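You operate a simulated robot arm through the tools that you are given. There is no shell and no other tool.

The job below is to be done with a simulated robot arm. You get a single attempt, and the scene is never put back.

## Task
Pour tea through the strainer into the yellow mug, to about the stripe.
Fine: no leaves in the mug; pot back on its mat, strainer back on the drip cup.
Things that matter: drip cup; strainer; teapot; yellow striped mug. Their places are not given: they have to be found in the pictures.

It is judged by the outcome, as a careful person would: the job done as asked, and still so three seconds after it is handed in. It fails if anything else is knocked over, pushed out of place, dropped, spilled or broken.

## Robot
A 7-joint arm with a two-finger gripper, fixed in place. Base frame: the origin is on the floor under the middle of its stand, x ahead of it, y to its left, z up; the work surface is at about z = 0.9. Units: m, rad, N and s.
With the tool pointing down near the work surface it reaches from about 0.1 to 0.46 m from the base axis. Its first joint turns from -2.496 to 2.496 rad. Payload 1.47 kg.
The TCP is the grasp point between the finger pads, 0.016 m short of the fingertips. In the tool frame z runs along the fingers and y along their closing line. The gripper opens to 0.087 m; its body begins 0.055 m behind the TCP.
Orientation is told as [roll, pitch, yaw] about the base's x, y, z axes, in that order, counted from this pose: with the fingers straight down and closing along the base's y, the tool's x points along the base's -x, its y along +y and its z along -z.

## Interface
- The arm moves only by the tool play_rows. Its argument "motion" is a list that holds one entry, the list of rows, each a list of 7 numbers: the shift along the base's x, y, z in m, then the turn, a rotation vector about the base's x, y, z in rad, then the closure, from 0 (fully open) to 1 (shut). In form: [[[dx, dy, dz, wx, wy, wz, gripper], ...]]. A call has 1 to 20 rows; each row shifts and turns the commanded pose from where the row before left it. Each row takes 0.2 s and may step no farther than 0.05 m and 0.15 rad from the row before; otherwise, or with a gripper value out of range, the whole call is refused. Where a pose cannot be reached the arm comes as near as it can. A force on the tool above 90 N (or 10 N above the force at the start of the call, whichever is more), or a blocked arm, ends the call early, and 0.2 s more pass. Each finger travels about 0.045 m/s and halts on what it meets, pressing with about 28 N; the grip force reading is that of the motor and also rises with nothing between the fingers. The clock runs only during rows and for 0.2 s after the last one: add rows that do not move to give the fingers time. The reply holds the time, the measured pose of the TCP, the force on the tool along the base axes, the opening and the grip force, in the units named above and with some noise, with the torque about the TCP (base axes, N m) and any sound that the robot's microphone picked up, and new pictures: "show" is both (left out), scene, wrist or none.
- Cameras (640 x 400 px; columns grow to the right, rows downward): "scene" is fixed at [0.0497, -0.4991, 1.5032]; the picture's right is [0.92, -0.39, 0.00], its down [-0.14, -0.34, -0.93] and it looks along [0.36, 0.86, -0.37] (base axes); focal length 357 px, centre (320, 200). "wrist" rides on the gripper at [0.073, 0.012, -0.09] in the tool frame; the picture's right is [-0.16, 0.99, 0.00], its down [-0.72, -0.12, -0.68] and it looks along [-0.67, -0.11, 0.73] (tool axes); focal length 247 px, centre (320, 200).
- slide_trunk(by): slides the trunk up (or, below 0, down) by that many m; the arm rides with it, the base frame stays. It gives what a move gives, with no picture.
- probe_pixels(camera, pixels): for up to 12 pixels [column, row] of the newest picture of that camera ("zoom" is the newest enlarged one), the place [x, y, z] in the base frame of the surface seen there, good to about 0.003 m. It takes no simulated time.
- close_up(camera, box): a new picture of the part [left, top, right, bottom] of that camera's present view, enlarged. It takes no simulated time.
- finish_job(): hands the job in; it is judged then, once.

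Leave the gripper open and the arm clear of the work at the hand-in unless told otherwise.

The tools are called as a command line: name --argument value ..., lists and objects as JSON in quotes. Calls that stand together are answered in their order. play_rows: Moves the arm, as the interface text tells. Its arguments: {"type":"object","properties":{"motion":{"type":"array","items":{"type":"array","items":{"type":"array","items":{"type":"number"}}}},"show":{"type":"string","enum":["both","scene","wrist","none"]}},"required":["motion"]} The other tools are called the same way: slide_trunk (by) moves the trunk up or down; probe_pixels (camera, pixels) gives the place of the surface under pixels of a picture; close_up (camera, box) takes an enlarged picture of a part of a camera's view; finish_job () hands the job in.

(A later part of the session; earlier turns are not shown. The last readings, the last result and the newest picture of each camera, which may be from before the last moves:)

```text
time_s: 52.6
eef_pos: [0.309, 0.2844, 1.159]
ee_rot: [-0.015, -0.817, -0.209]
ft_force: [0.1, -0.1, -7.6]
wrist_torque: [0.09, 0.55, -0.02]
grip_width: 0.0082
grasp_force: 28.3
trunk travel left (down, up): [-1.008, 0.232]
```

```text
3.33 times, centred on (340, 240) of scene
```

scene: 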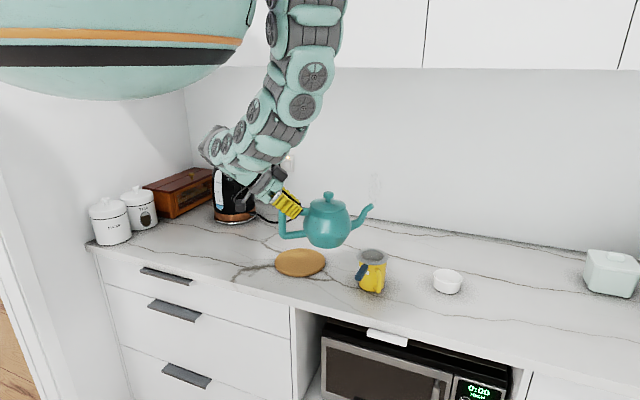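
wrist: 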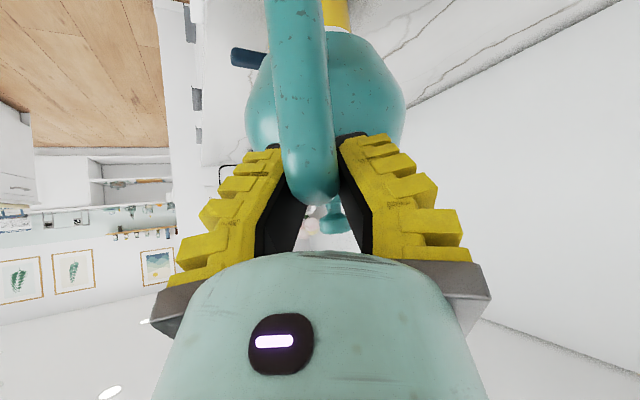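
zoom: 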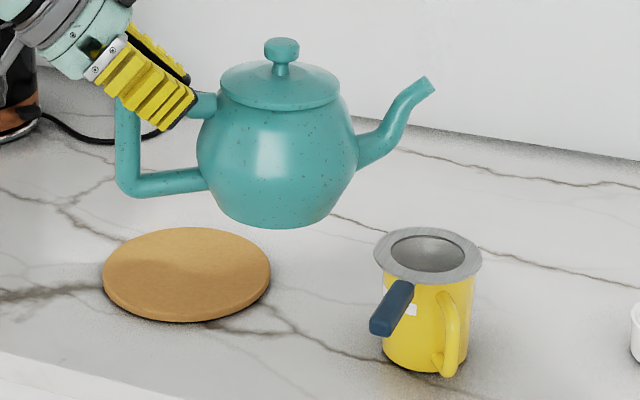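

I have a clear view. I'll probe the spout tip and the strainer ring to set the pour geometry.

probe_pixels --camera "zoom" --pixels '[[424, 80], [428, 86], [433, 92], [376, 256], [479, 268], [432, 229], [425, 281], [392, 240], [468, 245], [395, 275], [460, 281], [430, 255]]'

play_rows --motion '[[[0, 0, 0, 0, 0, 0, 1]]]' --show "none"

play_rows --motion '[[[0, 0, 0, 0, 0, 0, 1]]]' --show "none"

play_rows --motion '[[[0, 0, 0, 0, 0, 0, 1]]]' --show "none"

play_rows --motion '[[[0, 0, 0, 0, 0, 0, 1]]]' --show "none"

```text
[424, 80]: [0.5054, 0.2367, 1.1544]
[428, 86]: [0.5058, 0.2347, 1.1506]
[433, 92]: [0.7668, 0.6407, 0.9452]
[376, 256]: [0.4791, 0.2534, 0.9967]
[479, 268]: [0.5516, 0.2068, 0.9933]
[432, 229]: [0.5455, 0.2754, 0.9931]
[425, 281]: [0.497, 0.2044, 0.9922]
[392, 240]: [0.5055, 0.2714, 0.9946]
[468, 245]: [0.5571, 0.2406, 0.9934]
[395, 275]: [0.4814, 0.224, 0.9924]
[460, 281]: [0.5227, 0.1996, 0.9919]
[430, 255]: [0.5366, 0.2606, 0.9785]
```

```text
time_s: 53.0
eef_pos: [0.3089, 0.2839, 1.1603]
ee_rot: [-0.015, -0.815, -0.207]
ft_force: [-0.2, 0.6, -8.5]
wrist_torque: [0.11, 0.59, 0.0]
grip_width: 0.0077
grasp_force: 27.7
trunk travel left (down, up): [-1.008, 0.232]
```

```text
time_s: 53.4
eef_pos: [0.3081, 0.2846, 1.1599]
ee_rot: [-0.013, -0.814, -0.21]
ft_force: [0.1, 0.2, -8.3]
wrist_torque: [0.14, 0.54, 0.0]
grip_width: 0.008
grasp_force: 27.7
trunk travel left (down, up): [-1.008, 0.232]
```

```text
time_s: 53.8
eef_pos: [0.3095, 0.2857, 1.158]
ee_rot: [-0.014, -0.814, -0.208]
ft_force: [-0.9, -0.7, -7.9]
wrist_torque: [0.11, 0.54, -0.03]
grip_width: 0.008
grasp_force: 27.5
trunk travel left (down, up): [-1.008, 0.232]
```

```text
time_s: 54.2
eef_pos: [0.3093, 0.2848, 1.1591]
ee_rot: [-0.014, -0.814, -0.209]
ft_force: [-0.6, 0.2, -8.8]
wrist_torque: [0.15, 0.55, 0.0]
grip_width: 0.008
grasp_force: 27.8
trunk travel left (down, up): [-1.008, 0.232]
```

The strainer centre is about (0.520, 0.239) and the spout tip is about 9 mm short of it, at z = 1.153. The mean weight is about 8.2 N. I'll tilt the spout down 15°, keeping the tip in place at this height, and check that nothing flows yet.

play_rows --motion '[[[0.0011, -0.0002, 0.0178, 0.01815, 0.0854, 0, 1], [0.0011, -0.0002, 0.0178, 0.01815, 0.0854, 0, 1], [0.0011, -0.0002, 0.0178, 0.01815, 0.0854, 0, 1], [0, 0, 0, 0, 0, 0, 1], [0, 0, 0, 0, 0, 0, 1]]]' --show "both"

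close_up --camera "scene" --box '[270, 180, 410, 300]'

```text
time_s: 55.4
eef_pos: [0.3113, 0.2843, 1.2115]
ee_rot: [-0.016, -0.552, -0.207]
ft_force: [0.1, 0.3, -7.4]
wrist_torque: [0.12, 0.44, 0.0]
grip_width: 0.0084
grasp_force: 28.3
trunk travel left (down, up): [-1.008, 0.232]
```

scene: 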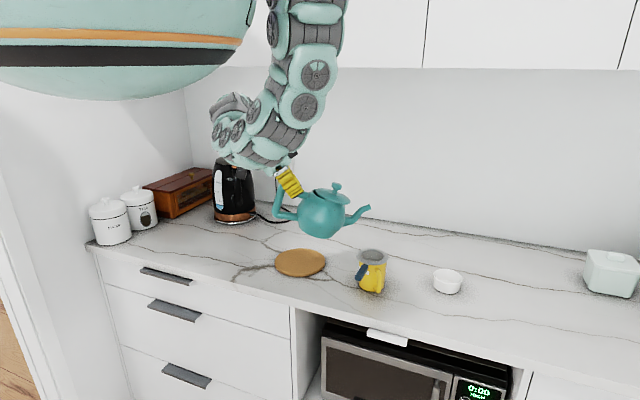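
wrist: 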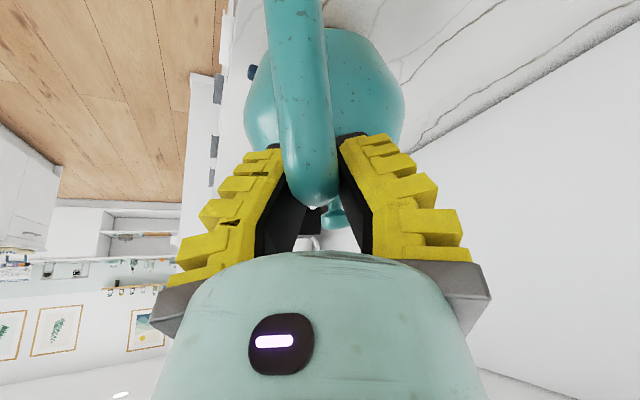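

```text
3.33 times, centred on (340, 240) of scene
```

zoom: 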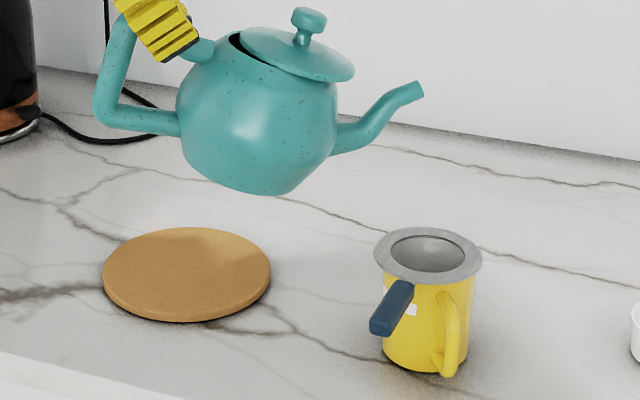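

The lid has slid forward and a dark gap shows at the back of it, so it is a loose part. I'll look closely before anything else moves.

close_up --camera "scene" --box '[305, 175, 385, 235]'

close_up --camera "wrist" --box '[240, 120, 400, 260]'

```text
6.67 times, centred on (345, 205) of scene
```

zoom: 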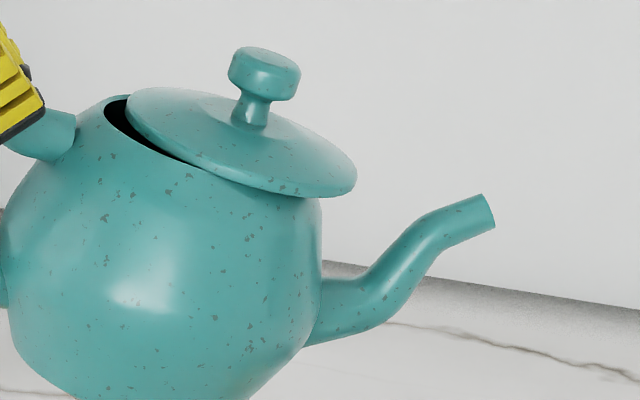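

```text
2.86 times, centred on (320, 190) of wrist
```

zoom: 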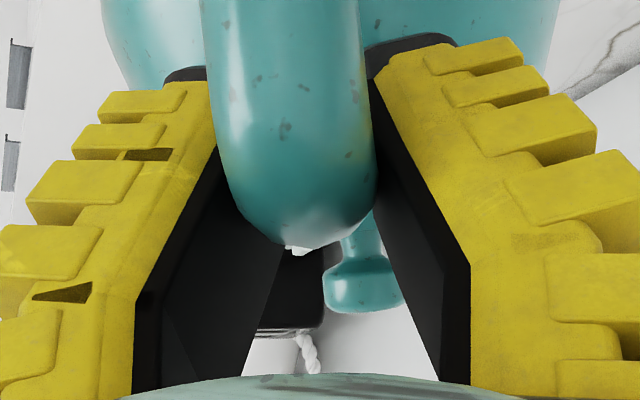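

The lid slides on the pot, so I must not tilt any further with it on. I'll rotate back to level immediately but gently, pivoting at the handle so the lid is pressed down rather than thrown.

play_rows --motion '[[[0, 0, 0, -0.0145, -0.0683, 0, 1], [0, 0, 0, -0.0145, -0.0683, 0, 1], [0, 0, 0, -0.0145, -0.0683, 0, 1], [0, 0, 0, -0.0109, -0.0512, 0, 1], [0, 0, 0, 0, 0, 0, 1]]]' --show "both"

close_up --camera "scene" --box '[305, 160, 385, 225]'

```text
time_s: 56.6
eef_pos: [0.3119, 0.2857, 1.2126]
ee_rot: [-0.015, -0.817, -0.209]
ft_force: [-0.3, -0.8, -8.4]
wrist_torque: [0.09, 0.55, 0.03]
grip_width: 0.0085
grasp_force: 27.8
trunk travel left (down, up): [-1.008, 0.232]
```

scene: 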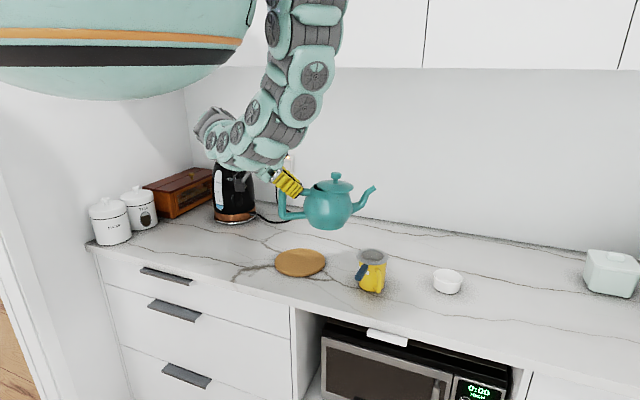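
wrist: 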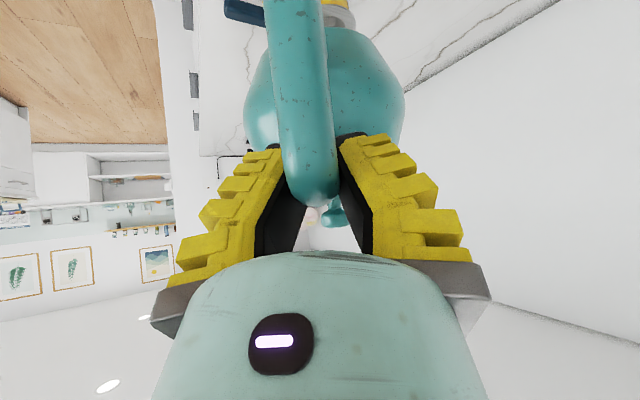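

```text
6.15 times, centred on (345, 192) of scene
```

zoom: 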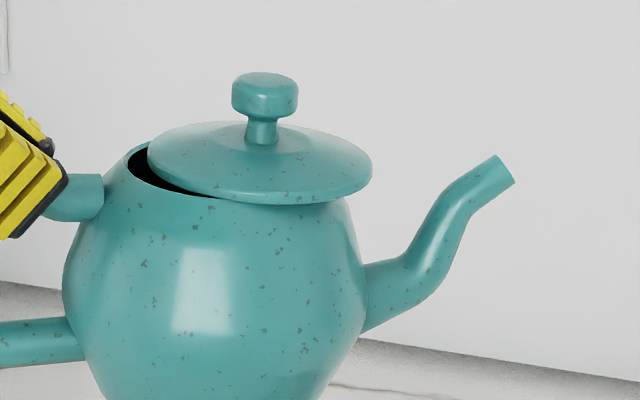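

The pot is level again and the lid is still on, just off-centre toward the spout. I'll measure how far it moved.

probe_pixels --camera "zoom" --pixels '[[264, 78], [264, 100], [262, 130], [150, 160], [371, 175], [260, 195], [130, 165], [165, 180], [505, 165], [105, 185], [345, 210], [200, 195]]'

```text
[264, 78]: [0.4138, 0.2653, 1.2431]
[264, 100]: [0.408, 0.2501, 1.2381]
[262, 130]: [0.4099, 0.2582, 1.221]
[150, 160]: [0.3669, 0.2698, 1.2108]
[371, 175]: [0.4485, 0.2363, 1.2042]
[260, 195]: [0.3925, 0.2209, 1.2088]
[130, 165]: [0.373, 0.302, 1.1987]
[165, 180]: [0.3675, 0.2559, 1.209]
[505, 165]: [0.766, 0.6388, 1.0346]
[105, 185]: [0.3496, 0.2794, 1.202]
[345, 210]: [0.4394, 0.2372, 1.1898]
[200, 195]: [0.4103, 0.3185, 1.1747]
```

The lid has shifted about 13 mm toward the spout and was stopped there, so it evidently has a loose inner collar. I won't pour with it loose. I'll put the pot back on its mat, take the lid off by its knob, pour, then replace the lid. First I retrace the path at this height.

play_rows --motion '[[[-0.0023, 0.01215, 0, 0, 0, 0.0471, 1], [-0.0023, 0.01215, 0, 0, 0, 0.0471, 1], [-0.0023, 0.01215, 0, 0, 0, 0.0471, 1], [-0.0023, 0.01215, 0, 0, 0, 0.0471, 1], [-0.0023, 0.01215, 0, 0, 0, 0.0471, 1], [-0.0023, 0.01215, 0, 0, 0, 0.0471, 1], [-0.0023, 0.01215, 0, 0, 0, 0.0471, 1], [-0.0023, 0.01215, 0, 0, 0, 0.0471, 1], [-0.0023, 0.01215, 0, 0, 0, 0.0471, 1], [-0.0023, 0.01215, 0, 0, 0, 0.0471, 1], [0, 0, 0, 0, 0, 0, 1], [0, 0, 0, 0, 0, 0, 1]]]' --show "scene"

close_up --camera "scene" --box '[240, 140, 360, 290]'

```text
time_s: 59.2
eef_pos: [0.2898, 0.4044, 1.2129]
ee_rot: [-0.014, -0.814, 0.263]
ft_force: [-0.3, -0.1, -8.9]
wrist_torque: [-0.13, 0.57, 0.01]
grip_width: 0.0086
grasp_force: 27.8
trunk travel left (down, up): [-1.008, 0.232]
```

scene: 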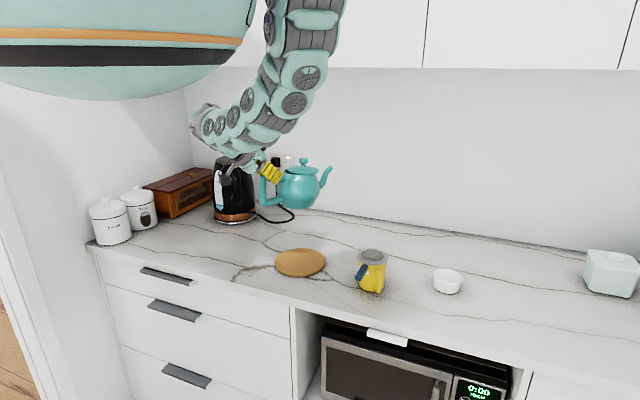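

```text
2.67 times, centred on (300, 215) of scene
```

zoom: 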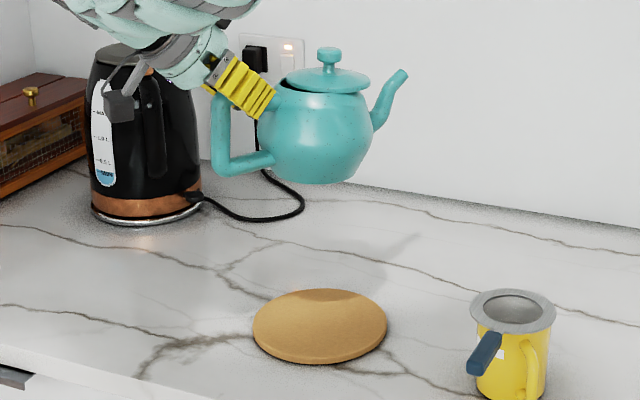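

The mat is fully visible, so I'll probe its outline for its exact centre before setting down.

probe_pixels --camera "zoom" --pixels '[[255, 325], [385, 318], [320, 291], [318, 355], [275, 300], [365, 298], [280, 348], [365, 342], [320, 322]]'

slide_trunk --by -0.16

```text
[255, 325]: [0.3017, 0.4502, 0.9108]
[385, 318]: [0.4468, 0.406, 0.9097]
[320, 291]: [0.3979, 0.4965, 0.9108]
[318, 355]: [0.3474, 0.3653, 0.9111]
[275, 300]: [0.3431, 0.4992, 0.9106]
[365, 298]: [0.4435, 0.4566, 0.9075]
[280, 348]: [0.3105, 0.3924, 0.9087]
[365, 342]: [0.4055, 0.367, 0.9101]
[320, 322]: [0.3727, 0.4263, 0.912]
```

```text
time_s: 61.0
eef_pos: [0.2897, 0.404, 1.0523]
ee_rot: [-0.014, -0.816, 0.262]
ft_force: [0.3, -0.9, -9.2]
wrist_torque: [-0.16, 0.59, -0.01]
grip_width: 0.0082
grasp_force: 27.8
trunk travel left (down, up): [-0.848, 0.392]
```

The mat centre is about (0.374, 0.430), and the pot's axis is within 3 mm of it. I'll lower gently with the arm toward contact at TCP ≈ 1.015.

play_rows --motion '[[[-0.001, 0.001, -0.006, 0, 0, 0, 1], [-0.001, 0.001, -0.006, 0, 0, 0, 1], [0, 0, -0.006, 0, 0, 0, 1], [0, 0, -0.005, 0, 0, 0, 1], [0, 0, -0.004, 0, 0, 0, 1], [0, 0, -0.003, 0, 0, 0, 1], [0, 0, -0.002, 0, 0, 0, 1], [0, 0, 0, 0, 0, 0, 1], [0, 0, 0, 0, 0, 0, 1]]]' --show "scene"

close_up --camera "scene" --box '[230, 200, 340, 290]'

```text
time_s: 63.0
eef_pos: [0.2889, 0.4075, 1.0216]
ee_rot: [-0.014, -0.819, 0.26]
ft_force: [1.1, -0.3, -0.8]
wrist_torque: [0.08, -0.31, 0.0]
grip_width: 0.0082
grasp_force: 28.3
trunk travel left (down, up): [-0.848, 0.392]
```

scene: 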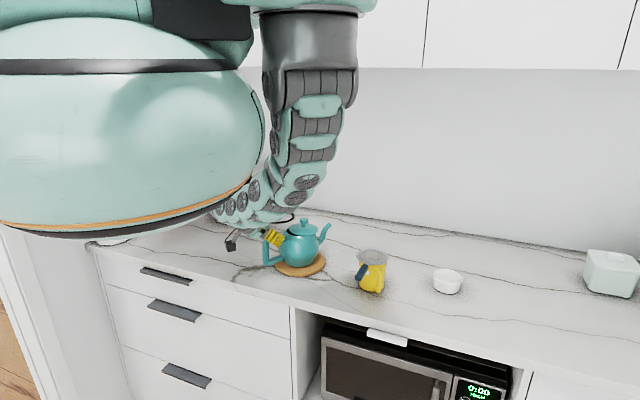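

```text
4.44 times, centred on (285, 245) of scene
```

zoom: 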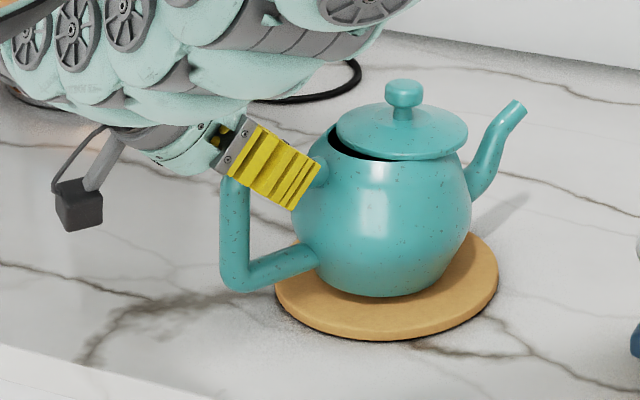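

The weight has transferred to the mat, with a residual -0.8 N. The torque suggests the front edge touched first, so I'll lower 2 mm more to seat the back edge, then read.

play_rows --motion '[[[0, 0, -0.001, 0, 0, 0, 1], [0, 0, -0.001, 0, 0, 0, 1], [0, 0, 0, 0, 0, 0, 1]]]' --show "none"

close_up --camera "scene" --box '[230, 200, 340, 290]'

probe_pixels --camera "zoom" --pixels '[[403, 85], [403, 100], [340, 130], [466, 130], [400, 155], [330, 145], [518, 108], [390, 295], [300, 270], [230, 230]]'

```text
time_s: 63.8
eef_pos: [0.2882, 0.407, 1.0196]
ee_rot: [-0.013, -0.817, 0.26]
ft_force: [-3.5, -1.2, 6.3]
wrist_torque: [0.19, -0.72, -0.02]
grip_width: 0.0083
grasp_force: 27.3
trunk travel left (down, up): [-0.848, 0.392]
```

```text
4.44 times, centred on (285, 245) of scene
```

zoom: 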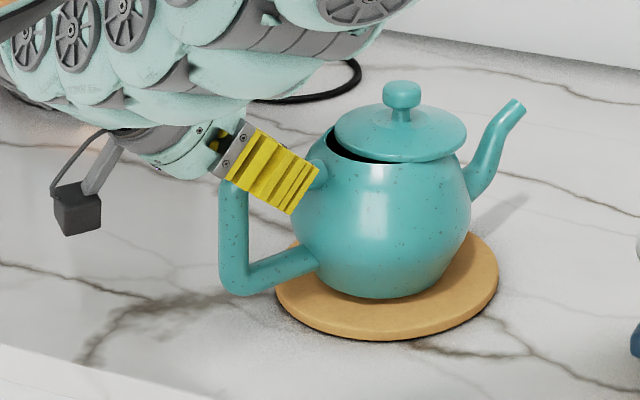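

```text
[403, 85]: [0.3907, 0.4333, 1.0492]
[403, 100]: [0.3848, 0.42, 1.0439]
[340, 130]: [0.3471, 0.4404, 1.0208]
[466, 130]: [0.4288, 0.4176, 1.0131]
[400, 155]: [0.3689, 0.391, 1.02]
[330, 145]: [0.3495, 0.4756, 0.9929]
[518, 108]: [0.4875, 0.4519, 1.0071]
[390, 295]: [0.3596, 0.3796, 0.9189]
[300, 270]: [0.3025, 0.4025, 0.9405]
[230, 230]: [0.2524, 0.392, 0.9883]
```

The reaction is now centred under the pot, so it's sitting flat and I'm pressing about 6 N. I'll ease up 1.7 mm to unload, then open the fingers gradually.

play_rows --motion '[[[0, 0, 0.0017, 0, 0, 0, 1], [0, 0, 0, 0, 0, 0, 1], [0, 0, 0, 0, 0, 0, 0.85], [0, 0, 0, 0, 0, 0, 0.75], [0, 0, 0, 0, 0, 0, 0.6], [0, 0, 0, 0, 0, 0, 0.4], [0, 0, 0, 0, 0, 0, 0.2], [0, 0, 0, 0, 0, 0, 0], [0, 0, 0, 0, 0, 0, 0], [0, 0, 0, 0, 0, 0, 0]]]' --show "both"

close_up --camera "scene" --box '[230, 200, 340, 290]'

probe_pixels --camera "zoom" --pixels '[[403, 85], [403, 100], [340, 130], [466, 130], [400, 155], [330, 145], [518, 108], [390, 295], [300, 270], [230, 230]]'

```text
time_s: 66.0
eef_pos: [0.2868, 0.4062, 1.0204]
ee_rot: [-0.014, -0.817, 0.261]
ft_force: [0.8, 0.3, 0.3]
wrist_torque: [0.01, 0.0, 0.03]
grip_width: 0.087
grasp_force: 0.1
trunk travel left (down, up): [-0.848, 0.392]
```

scene: 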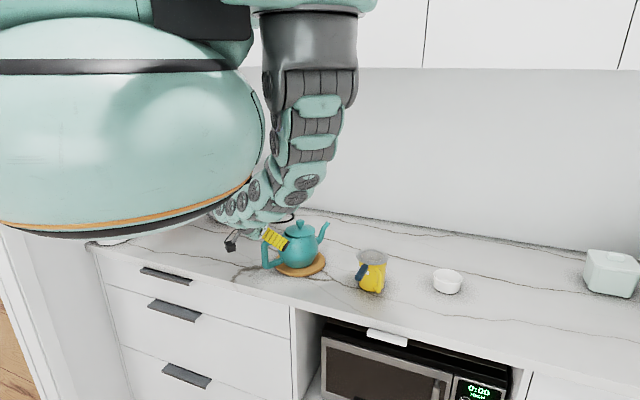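
wrist: 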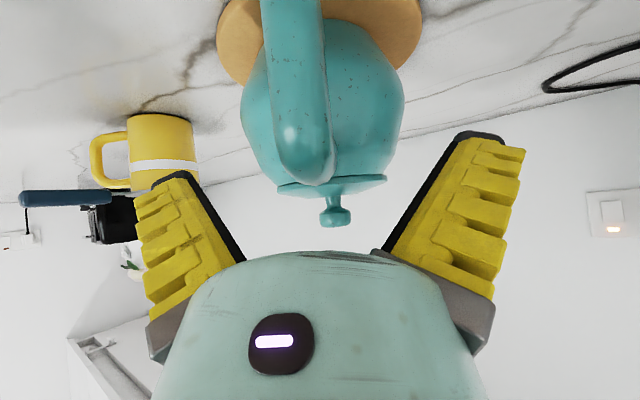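

```text
4.44 times, centred on (285, 245) of scene
```

zoom: 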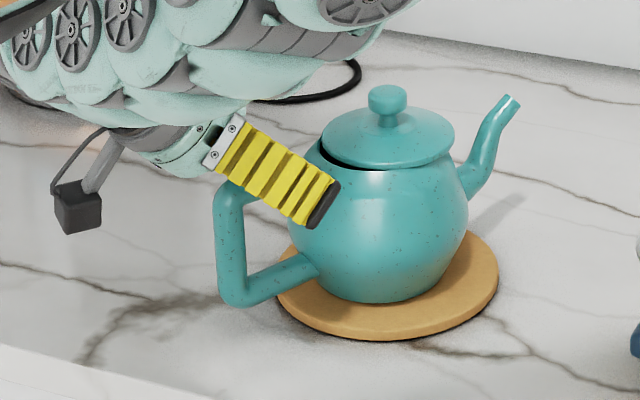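

```text
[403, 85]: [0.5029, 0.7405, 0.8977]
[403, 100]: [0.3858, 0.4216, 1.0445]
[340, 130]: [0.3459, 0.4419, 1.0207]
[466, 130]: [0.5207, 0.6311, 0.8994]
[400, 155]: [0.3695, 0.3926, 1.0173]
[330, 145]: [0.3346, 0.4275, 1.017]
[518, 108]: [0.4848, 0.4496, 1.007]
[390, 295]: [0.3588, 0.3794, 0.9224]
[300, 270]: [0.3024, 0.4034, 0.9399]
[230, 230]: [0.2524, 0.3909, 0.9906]
```

The pot settled onto the mat and the lid moved back somewhat. I'll retreat the open gripper back and up along its axis.

play_rows --motion '[[[-0.00704, -0.0019, 0.0068, 0, 0, 0, 0], [-0.0141, -0.0038, 0.0137, 0, 0, 0, 0], [-0.0141, -0.0038, 0.0137, 0, 0, 0, 0], [-0.0141, -0.0038, 0.0137, 0, 0, 0, 0], [0, 0, 0.02, 0, 0, 0, 0], [0, 0, 0.02, 0, 0, 0, 0], [0, 0, 0, 0, 0, 0, 0]]]' --show "both"

close_up --camera "scene" --box '[250, 205, 340, 285]'

```text
time_s: 67.6
eef_pos: [0.2386, 0.3941, 1.1077]
ee_rot: [-0.013, -0.817, 0.263]
ft_force: [-0.3, -1.0, -1.2]
wrist_torque: [-0.01, -0.03, -0.01]
grip_width: 0.0869
grasp_force: 0.1
trunk travel left (down, up): [-0.848, 0.392]
```

scene: 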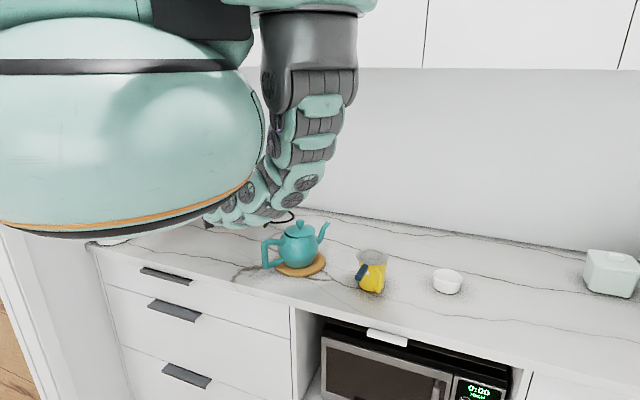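
wrist: 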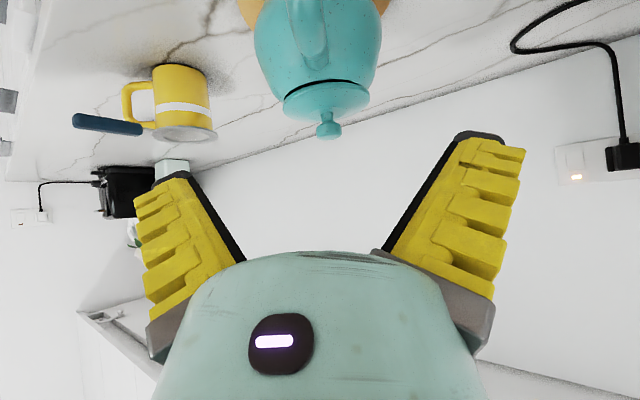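

```text
5.00 times, centred on (295, 245) of scene
```

zoom: 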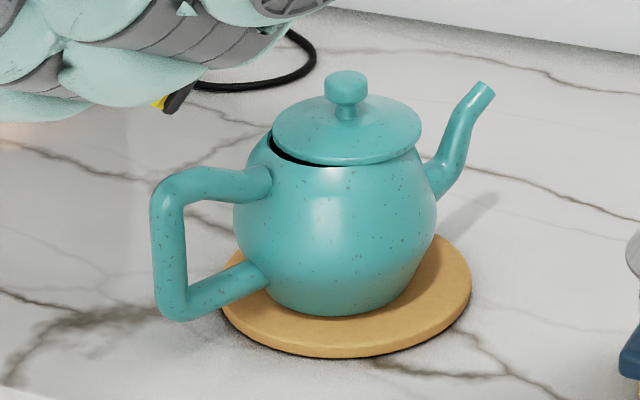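

The pot is standing on the mat, with the lid still a few mm toward the spout. I'll probe the knob and lid for the lid grasp.

probe_pixels --camera "zoom" --pixels '[[346, 75], [346, 90], [330, 88], [363, 88], [347, 112], [275, 130], [419, 130], [345, 160], [310, 100], [385, 100], [290, 155], [480, 88]]'

close_up --camera "wrist" --box '[240, 20, 400, 150]'

```text
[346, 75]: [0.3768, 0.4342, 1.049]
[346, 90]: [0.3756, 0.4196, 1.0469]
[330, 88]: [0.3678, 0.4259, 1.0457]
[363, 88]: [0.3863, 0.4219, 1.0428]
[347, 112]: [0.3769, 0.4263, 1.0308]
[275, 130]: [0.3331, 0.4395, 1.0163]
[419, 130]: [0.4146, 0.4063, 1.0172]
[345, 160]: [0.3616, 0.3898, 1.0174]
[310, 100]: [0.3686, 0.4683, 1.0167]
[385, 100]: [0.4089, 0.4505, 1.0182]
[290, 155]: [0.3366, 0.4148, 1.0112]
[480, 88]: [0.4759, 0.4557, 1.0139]
```

```text
3.08 times, centred on (320, 85) of wrist
```

zoom: 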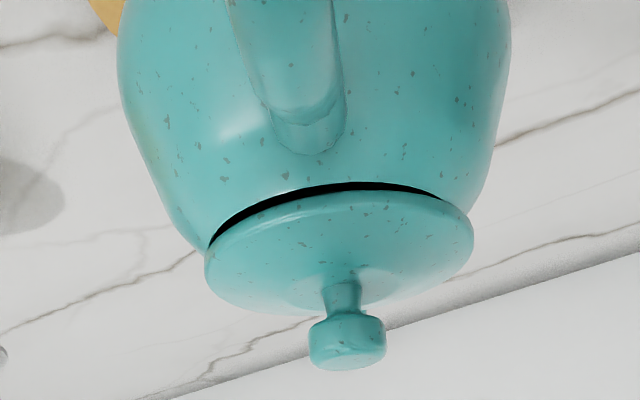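

The knob centre is about (0.380, 0.431), spanning z ≈ 1.037–1.050, and the lid sits level. I'll turn the tool to yaw 40° and tilt 30° so the camera stays clear of the handle, and come above the knob at z ≈ 1.13.

play_rows --motion '[[[0, 0, 0.016, 0, 0, 0, 0], [0, 0, 0.016, 0, 0, 0.109, 0], [0.02, 0.005, 0, 0, 0, 0.109, 0], [0.02, 0.005, 0, 0, 0, 0.109, 0], [0.02, 0.005, 0, 0, 0, 0.109, 0], [0.02, 0.005, 0, -0.0628, 0.0748, 0, 0], [0.02, 0.005, 0, -0.0628, 0.0748, 0, 0], [0.019, 0.005, 0, -0.0628, 0.0748, 0, 0], [0.019, 0.005, -0.01, 0, 0, 0, 0], [0, 0, 0, 0, 0, 0, 0], [0, 0, 0, 0, 0, 0, 0]]]' --show "both"

```text
time_s: 70.0
eef_pos: [0.3751, 0.4292, 1.1304]
ee_rot: [-0.014, -0.522, 0.697]
ft_force: [0.4, 0.3, 0.5]
wrist_torque: [0.01, -0.02, 0.0]
grip_width: 0.0868
grasp_force: 0.1
trunk travel left (down, up): [-0.848, 0.392]
```

scene: 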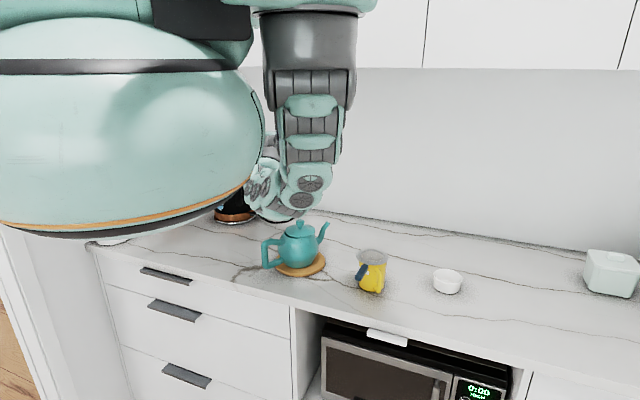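
wrist: 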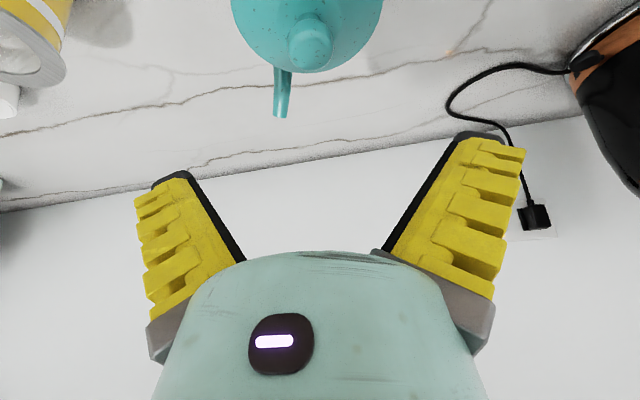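

The knob shows at (308,45), almost exactly below the TCP. I'll probe it from this camera.

probe_pixels --camera "wrist" --pixels '[[308, 35], [288, 45], [328, 42], [310, 60], [308, 45], [300, 66], [285, 20], [335, 20], [240, 30], [375, 25], [320, 70], [282, 110]]'

close_up --camera "wrist" --box '[220, 0, 400, 120]'

```text
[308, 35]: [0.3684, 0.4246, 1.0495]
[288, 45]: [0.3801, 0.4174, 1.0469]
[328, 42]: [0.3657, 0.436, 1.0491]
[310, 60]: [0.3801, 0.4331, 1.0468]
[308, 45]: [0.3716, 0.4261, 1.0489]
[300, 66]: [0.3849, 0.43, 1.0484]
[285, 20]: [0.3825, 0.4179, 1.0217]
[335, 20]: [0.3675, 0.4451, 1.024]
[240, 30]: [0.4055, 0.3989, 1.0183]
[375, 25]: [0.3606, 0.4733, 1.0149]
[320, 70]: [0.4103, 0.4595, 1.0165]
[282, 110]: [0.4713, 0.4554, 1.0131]
```

```text
3.33 times, centred on (310, 60) of wrist
```

zoom: 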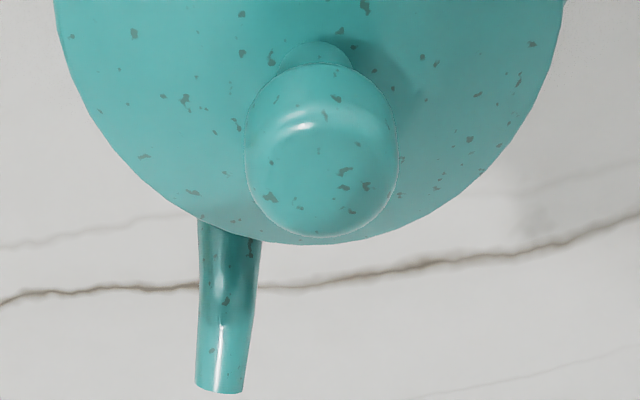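

The knob centre is about (0.3755, 0.4275) and its top is at z ≈ 1.049. I'll make a small correction and descend 0.06 m.

play_rows --motion '[[[-0.0025, -0.004, -0.01, 0, 0, 0, 0], [0, 0, -0.015, 0, 0, 0, 0], [0, 0, -0.015, 0, 0, 0, 0], [0, 0, -0.015, 0, 0, 0, 0], [0, 0, -0.008, 0, 0, 0, 0], [0, 0, 0, 0, 0, 0, 0], [0, 0, 0, 0, 0, 0, 0]]]' --show "both"

close_up --camera "scene" --box '[250, 195, 350, 285]'

close_up --camera "wrist" --box '[200, 50, 440, 260]'

```text
time_s: 71.6
eef_pos: [0.3744, 0.4255, 1.0675]
ee_rot: [-0.015, -0.522, 0.697]
ft_force: [0.3, 0.1, 0.2]
wrist_torque: [0.0, 0.01, 0.01]
grip_width: 0.0871
grasp_force: 0.1
trunk travel left (down, up): [-0.848, 0.392]
```

scene: 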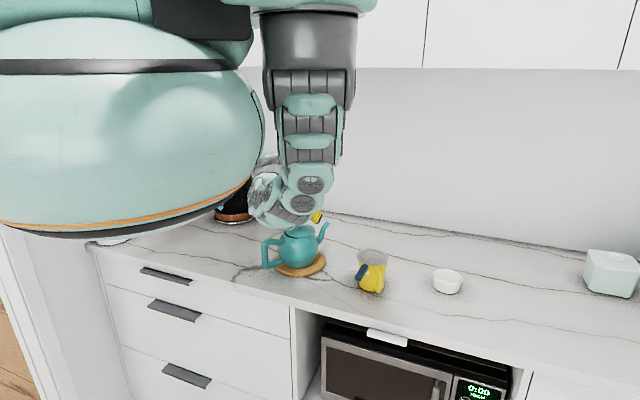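
wrist: 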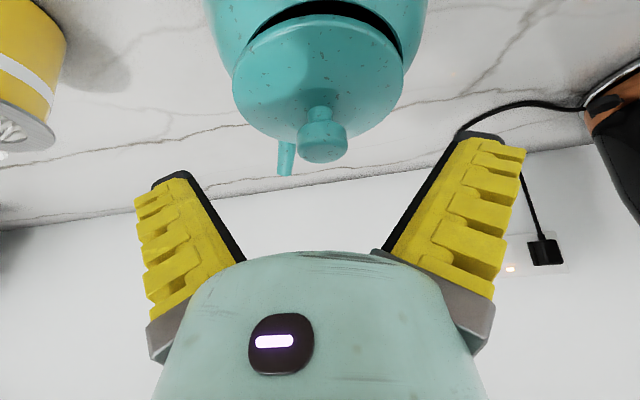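

```text
4.44 times, centred on (300, 240) of scene
```

zoom: 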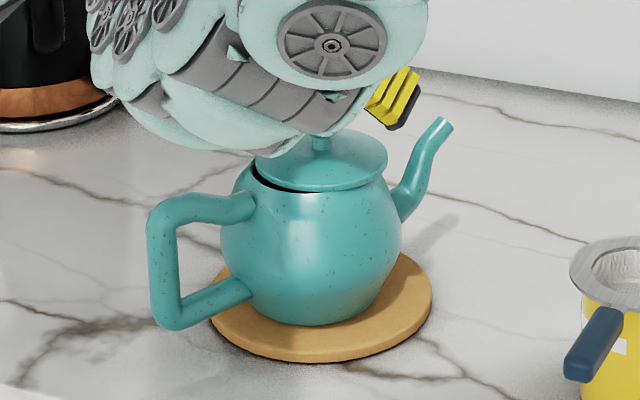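

```text
1.90 times, centred on (320, 155) of wrist
```

zoom: 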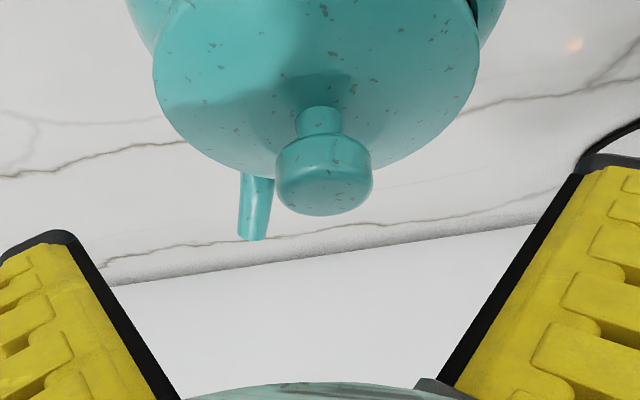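

The TCP is at z = 1.0675 with the knob at (322,142) in the wrist view, perhaps 2 mm off to one side. I'll re-probe at this closer range.

probe_pixels --camera "wrist" --pixels '[[299, 138], [344, 138], [322, 130], [322, 145], [322, 158], [305, 150], [338, 150], [319, 112], [300, 110], [345, 110], [260, 120], [380, 110]]'

```text
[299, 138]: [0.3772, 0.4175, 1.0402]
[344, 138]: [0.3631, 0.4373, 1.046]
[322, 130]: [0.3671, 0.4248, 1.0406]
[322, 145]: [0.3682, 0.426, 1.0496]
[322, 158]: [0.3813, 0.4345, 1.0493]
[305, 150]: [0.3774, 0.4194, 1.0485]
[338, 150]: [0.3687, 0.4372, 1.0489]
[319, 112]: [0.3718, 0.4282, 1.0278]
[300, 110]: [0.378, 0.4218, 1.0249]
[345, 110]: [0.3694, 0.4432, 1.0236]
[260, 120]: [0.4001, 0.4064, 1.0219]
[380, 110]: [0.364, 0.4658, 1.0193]
```

The knob is about 3.5 mm to the +y_t side. I'll correct that, lower to z ≈ 1.054 so the fingertips stay clear of the lid plate, and close slowly.

play_rows --motion '[[[-0.0023, 0.0027, 0, 0, 0, 0, 0], [0, 0, -0.0065, 0, 0, 0, 0], [0, 0, -0.0065, 0, 0, 0, 0], [0, 0, 0, 0, 0, 0, 0], [0, 0, 0, 0, 0, 0, 0.5], [0, 0, 0, 0, 0, 0, 0.5], [0, 0, 0, 0, 0, 0, 0.5]]]' --show "both"

close_up --camera "wrist" --box '[200, 80, 440, 250]'

```text
time_s: 73.2
eef_pos: [0.3708, 0.4263, 1.0543]
ee_rot: [-0.013, -0.525, 0.697]
ft_force: [0.5, -0.4, -0.1]
wrist_torque: [0.02, -0.01, 0.0]
grip_width: 0.0492
grasp_force: 3.8
trunk travel left (down, up): [-0.848, 0.392]
```

scene: 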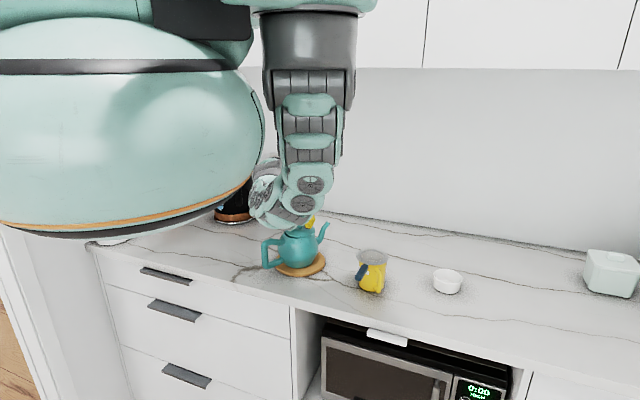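
wrist: 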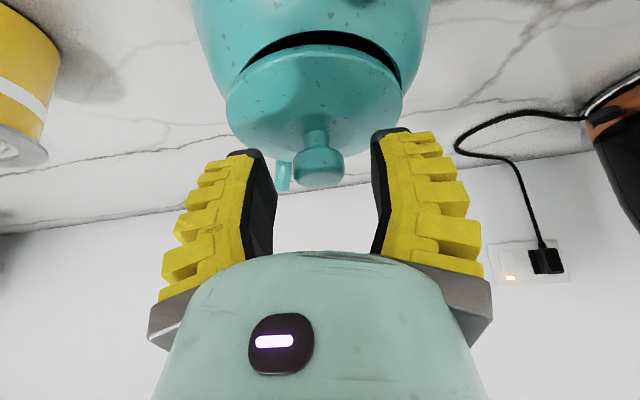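

```text
2.35 times, centred on (320, 165) of wrist
```

zoom: 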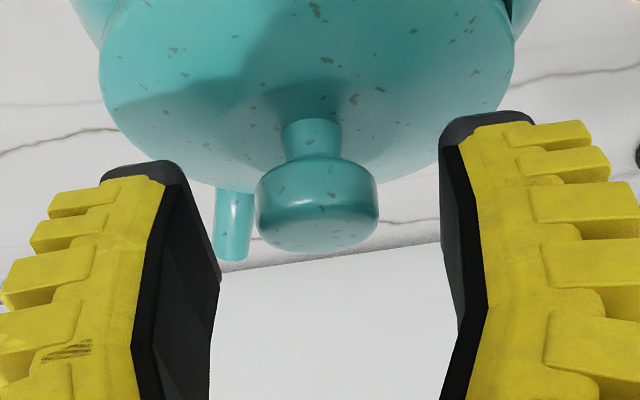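

The knob sits centred between the half-closed fingers. I'll close fully.

play_rows --motion '[[[0, 0, 0, 0, 0, 0, 0.7], [0, 0, 0, 0, 0, 0, 0.85], [0, 0, 0, 0, 0, 0, 1], [0, 0, 0, 0, 0, 0, 1], [0, 0, 0, 0, 0, 0, 1], [0, 0, 0, 0, 0, 0, 1]]]' --show "wrist"

close_up --camera "wrist" --box '[200, 80, 440, 250]'

close_up --camera "scene" --box '[250, 195, 350, 285]'

```text
time_s: 74.6
eef_pos: [0.3722, 0.428, 1.0546]
ee_rot: [-0.012, -0.526, 0.697]
ft_force: [0.3, -1.4, 12.5]
wrist_torque: [0.11, -0.05, -0.01]
grip_width: 0.0163
grasp_force: 28.1
trunk travel left (down, up): [-0.848, 0.392]
```

wrist: 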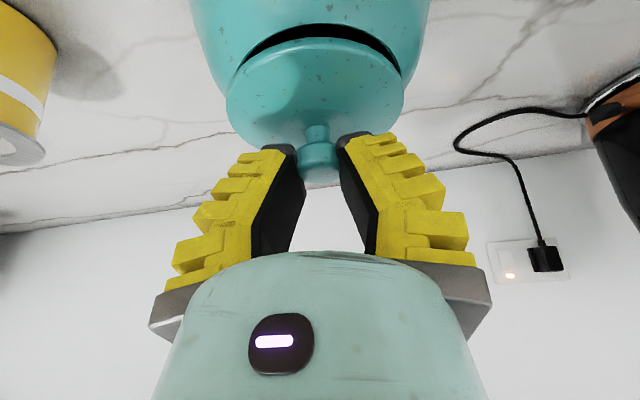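

```text
2.35 times, centred on (320, 165) of wrist
```

zoom: 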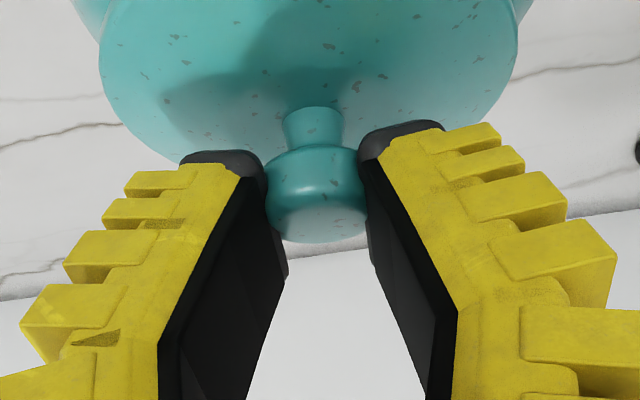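

```text
4.44 times, centred on (300, 240) of scene
```

zoom: 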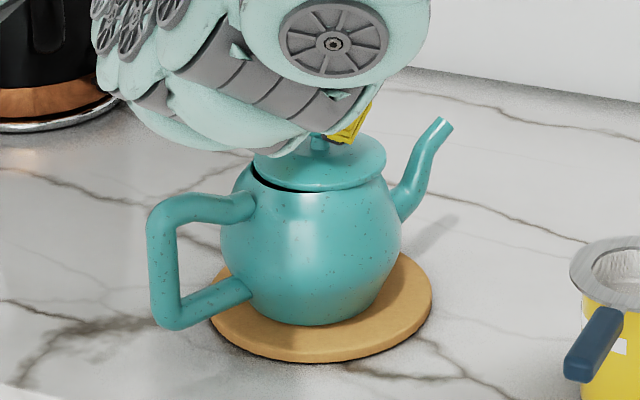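

The knob is held, with +12.5 N of press because the fingertips extend when closing. I'll lift slowly and see whether only the lid comes up.

play_rows --motion '[[[0, 0, 0.003, 0, 0, 0, 1], [0, 0, 0.003, 0, 0, 0, 1], [0, 0, 0.003, 0, 0, 0, 1], [0, 0, 0.003, 0, 0, 0, 1], [0, 0, 0.003, 0, 0, 0, 1], [0, 0, 0, 0, 0, 0, 1], [0, 0, 0, 0, 0, 0, 1]]]' --show "both"

close_up --camera "wrist" --box '[200, 0, 440, 200]'

close_up --camera "scene" --box '[250, 195, 350, 285]'

```text
time_s: 76.2
eef_pos: [0.371, 0.4267, 1.0694]
ee_rot: [-0.014, -0.523, 0.698]
ft_force: [0.3, 0.5, 0.0]
wrist_torque: [0.02, -0.01, 0.05]
grip_width: 0.0
grasp_force: 28.3
trunk travel left (down, up): [-0.848, 0.392]
```

scene: 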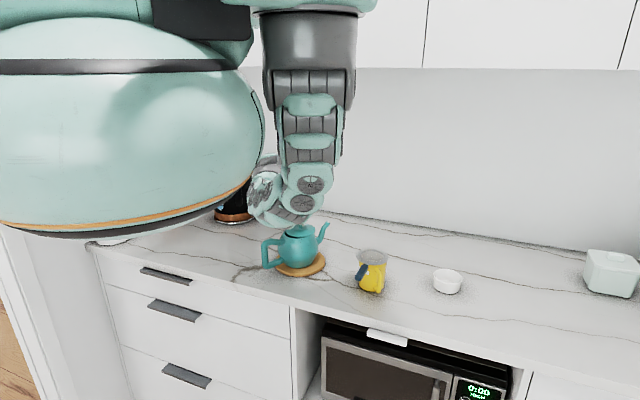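
wrist: 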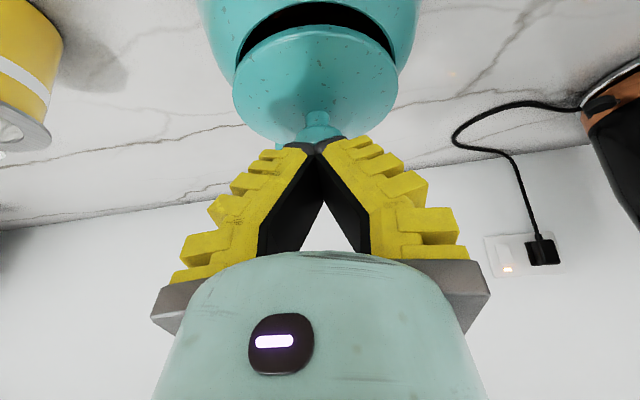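

```text
2.00 times, centred on (320, 100) of wrist
```

zoom: 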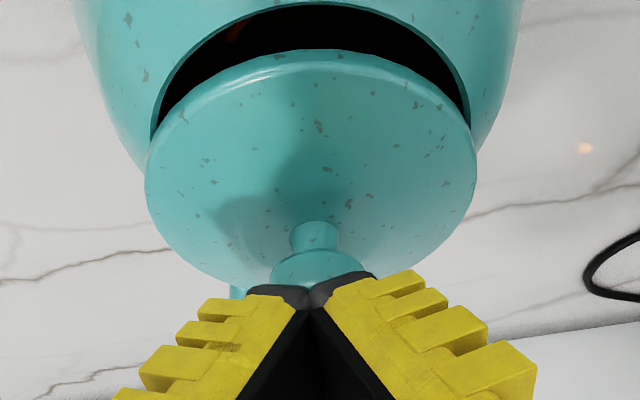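

```text
4.44 times, centred on (300, 240) of scene
```

zoom: 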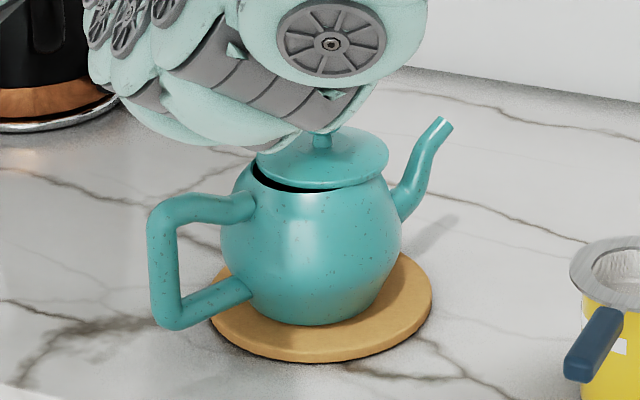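

The fingertips slipped off the knob's rounded top because I was holding it too high. The lid is still lying on the pot, shifted a little more. I'll raise the gripper, open it, and look.

play_rows --motion '[[[0, 0, 0.015, 0, 0, 0, 1], [0, 0, 0.015, 0, 0, 0, 1], [0, 0, 0.015, 0, 0, 0, 0.8], [0, 0, 0.005, 0, 0, 0, 0.4], [0, 0, 0, 0, 0, 0, 0], [0, 0, 0, 0, 0, 0, 0], [0, 0, 0, 0, 0, 0, 0]]]' --show "both"

close_up --camera "wrist" --box '[200, 0, 440, 150]'

close_up --camera "scene" --box '[250, 195, 350, 285]'

```text
time_s: 77.8
eef_pos: [0.3718, 0.4278, 1.1197]
ee_rot: [-0.014, -0.524, 0.697]
ft_force: [-0.3, 0.1, 0.3]
wrist_torque: [0.03, 0.0, 0.01]
grip_width: 0.0871
grasp_force: 0.1
trunk travel left (down, up): [-0.848, 0.392]
```

scene: 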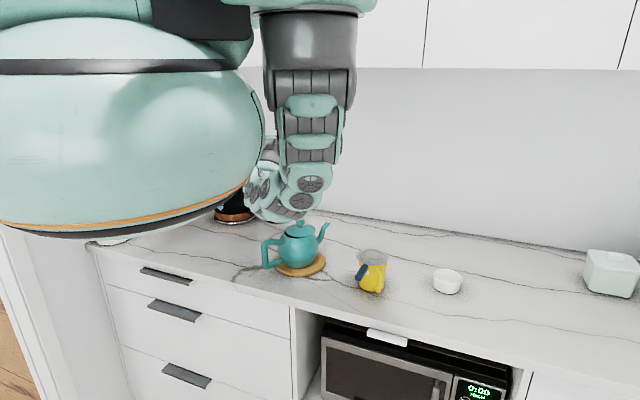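
wrist: 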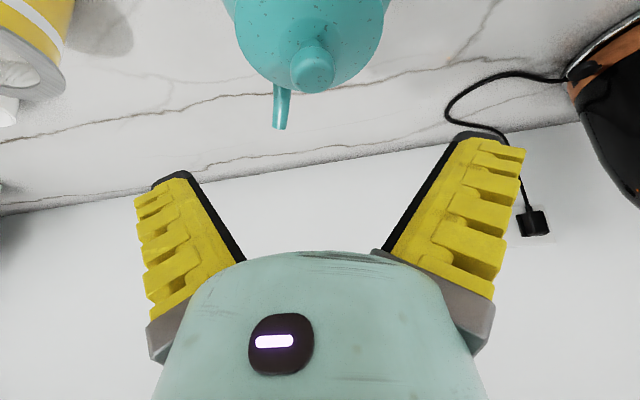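

```text
2.67 times, centred on (320, 75) of wrist
```

zoom: 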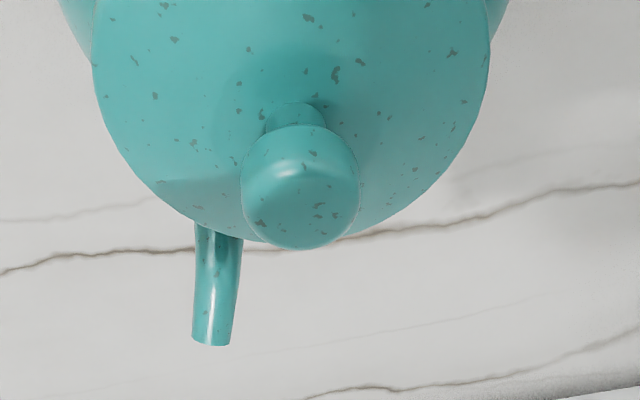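

```text
4.44 times, centred on (300, 240) of scene
```

zoom: 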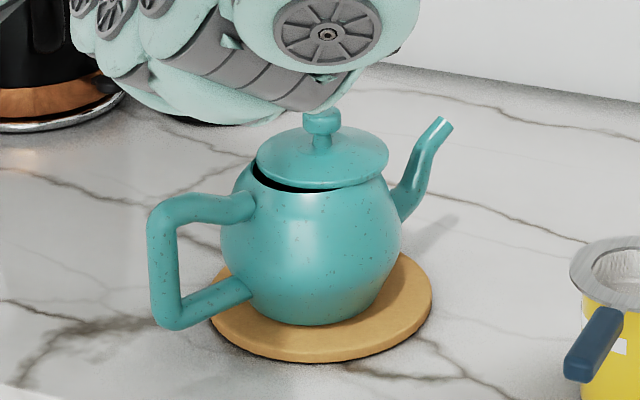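

The lid is still safely on the pot. I'll probe its new position in both views.

probe_pixels --camera "wrist" --pixels '[[292, 66], [334, 66], [312, 60], [312, 72], [312, 90], [300, 85], [325, 85], [265, 60], [350, 60], [236, 30], [384, 20], [280, 125]]'

probe_pixels --camera "zoom" --pixels '[[322, 112], [322, 122], [322, 142], [262, 155], [385, 152], [330, 182], [300, 135], [350, 130], [430, 125], [270, 185], [320, 195], [155, 250]]'

```text
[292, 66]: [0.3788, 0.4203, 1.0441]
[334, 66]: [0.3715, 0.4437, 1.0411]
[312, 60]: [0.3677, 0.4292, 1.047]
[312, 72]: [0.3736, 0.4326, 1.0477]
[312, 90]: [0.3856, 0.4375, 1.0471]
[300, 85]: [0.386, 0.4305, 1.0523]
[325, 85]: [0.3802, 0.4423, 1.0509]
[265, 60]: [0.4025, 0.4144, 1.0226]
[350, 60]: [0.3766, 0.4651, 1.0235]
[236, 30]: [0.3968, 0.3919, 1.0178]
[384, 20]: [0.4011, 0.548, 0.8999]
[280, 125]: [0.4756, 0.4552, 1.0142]
```

```text
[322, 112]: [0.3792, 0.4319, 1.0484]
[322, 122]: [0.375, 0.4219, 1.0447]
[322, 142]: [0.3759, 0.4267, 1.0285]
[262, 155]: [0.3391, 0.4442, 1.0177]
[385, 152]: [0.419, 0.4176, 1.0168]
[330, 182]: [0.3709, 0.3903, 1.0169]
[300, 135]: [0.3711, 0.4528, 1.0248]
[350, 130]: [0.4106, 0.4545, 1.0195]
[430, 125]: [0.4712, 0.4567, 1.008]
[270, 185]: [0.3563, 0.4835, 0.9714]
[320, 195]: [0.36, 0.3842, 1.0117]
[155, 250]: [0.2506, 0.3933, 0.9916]
```

The knob is now about (0.3775, 0.4325), z = 1.037–1.050, and the pot has also settled about 7 mm toward -x, still well on the mat. I'll use a steeper tool at 20° so I can grip lower around the knob without touching the lid plate.

play_rows --motion '[[[0.0019, 0.0023, 0, -0.0561, 0.0669, 0, 0], [0.0019, 0.0022, 0, -0.0561, 0.0669, 0, 0], [0, 0, -0.015, 0, 0, 0, 0], [0, 0, -0.015, 0, 0, 0, 0], [0, 0, -0.012, 0, 0, 0, 0], [0, 0, 0, 0, 0, 0, 0], [0, 0, 0, 0, 0, 0, 0]]]' --show "wrist"

close_up --camera "wrist" --box '[240, 20, 400, 160]'

```text
time_s: 79.4
eef_pos: [0.3763, 0.4327, 1.0772]
ee_rot: [-0.013, -0.349, 0.696]
ft_force: [-0.6, 0.2, -0.1]
wrist_torque: [0.0, 0.0, 0.01]
grip_width: 0.0869
grasp_force: 0.1
trunk travel left (down, up): [-0.848, 0.392]
```

wrist: 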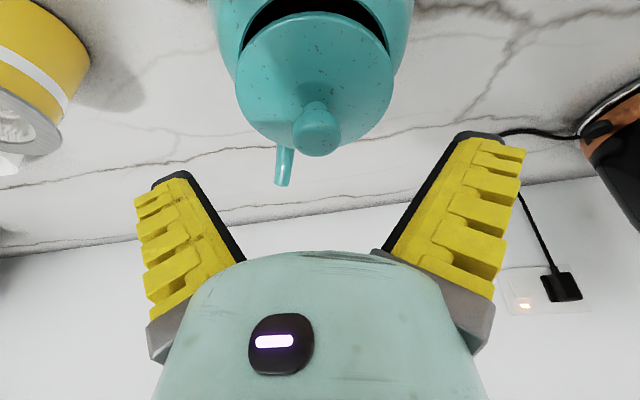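

```text
2.86 times, centred on (320, 90) of wrist
```

zoom: 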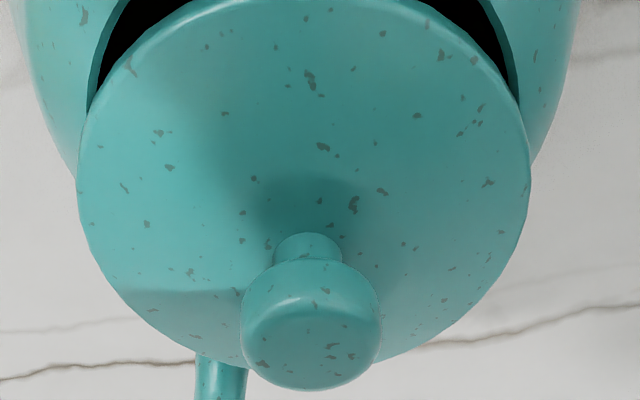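

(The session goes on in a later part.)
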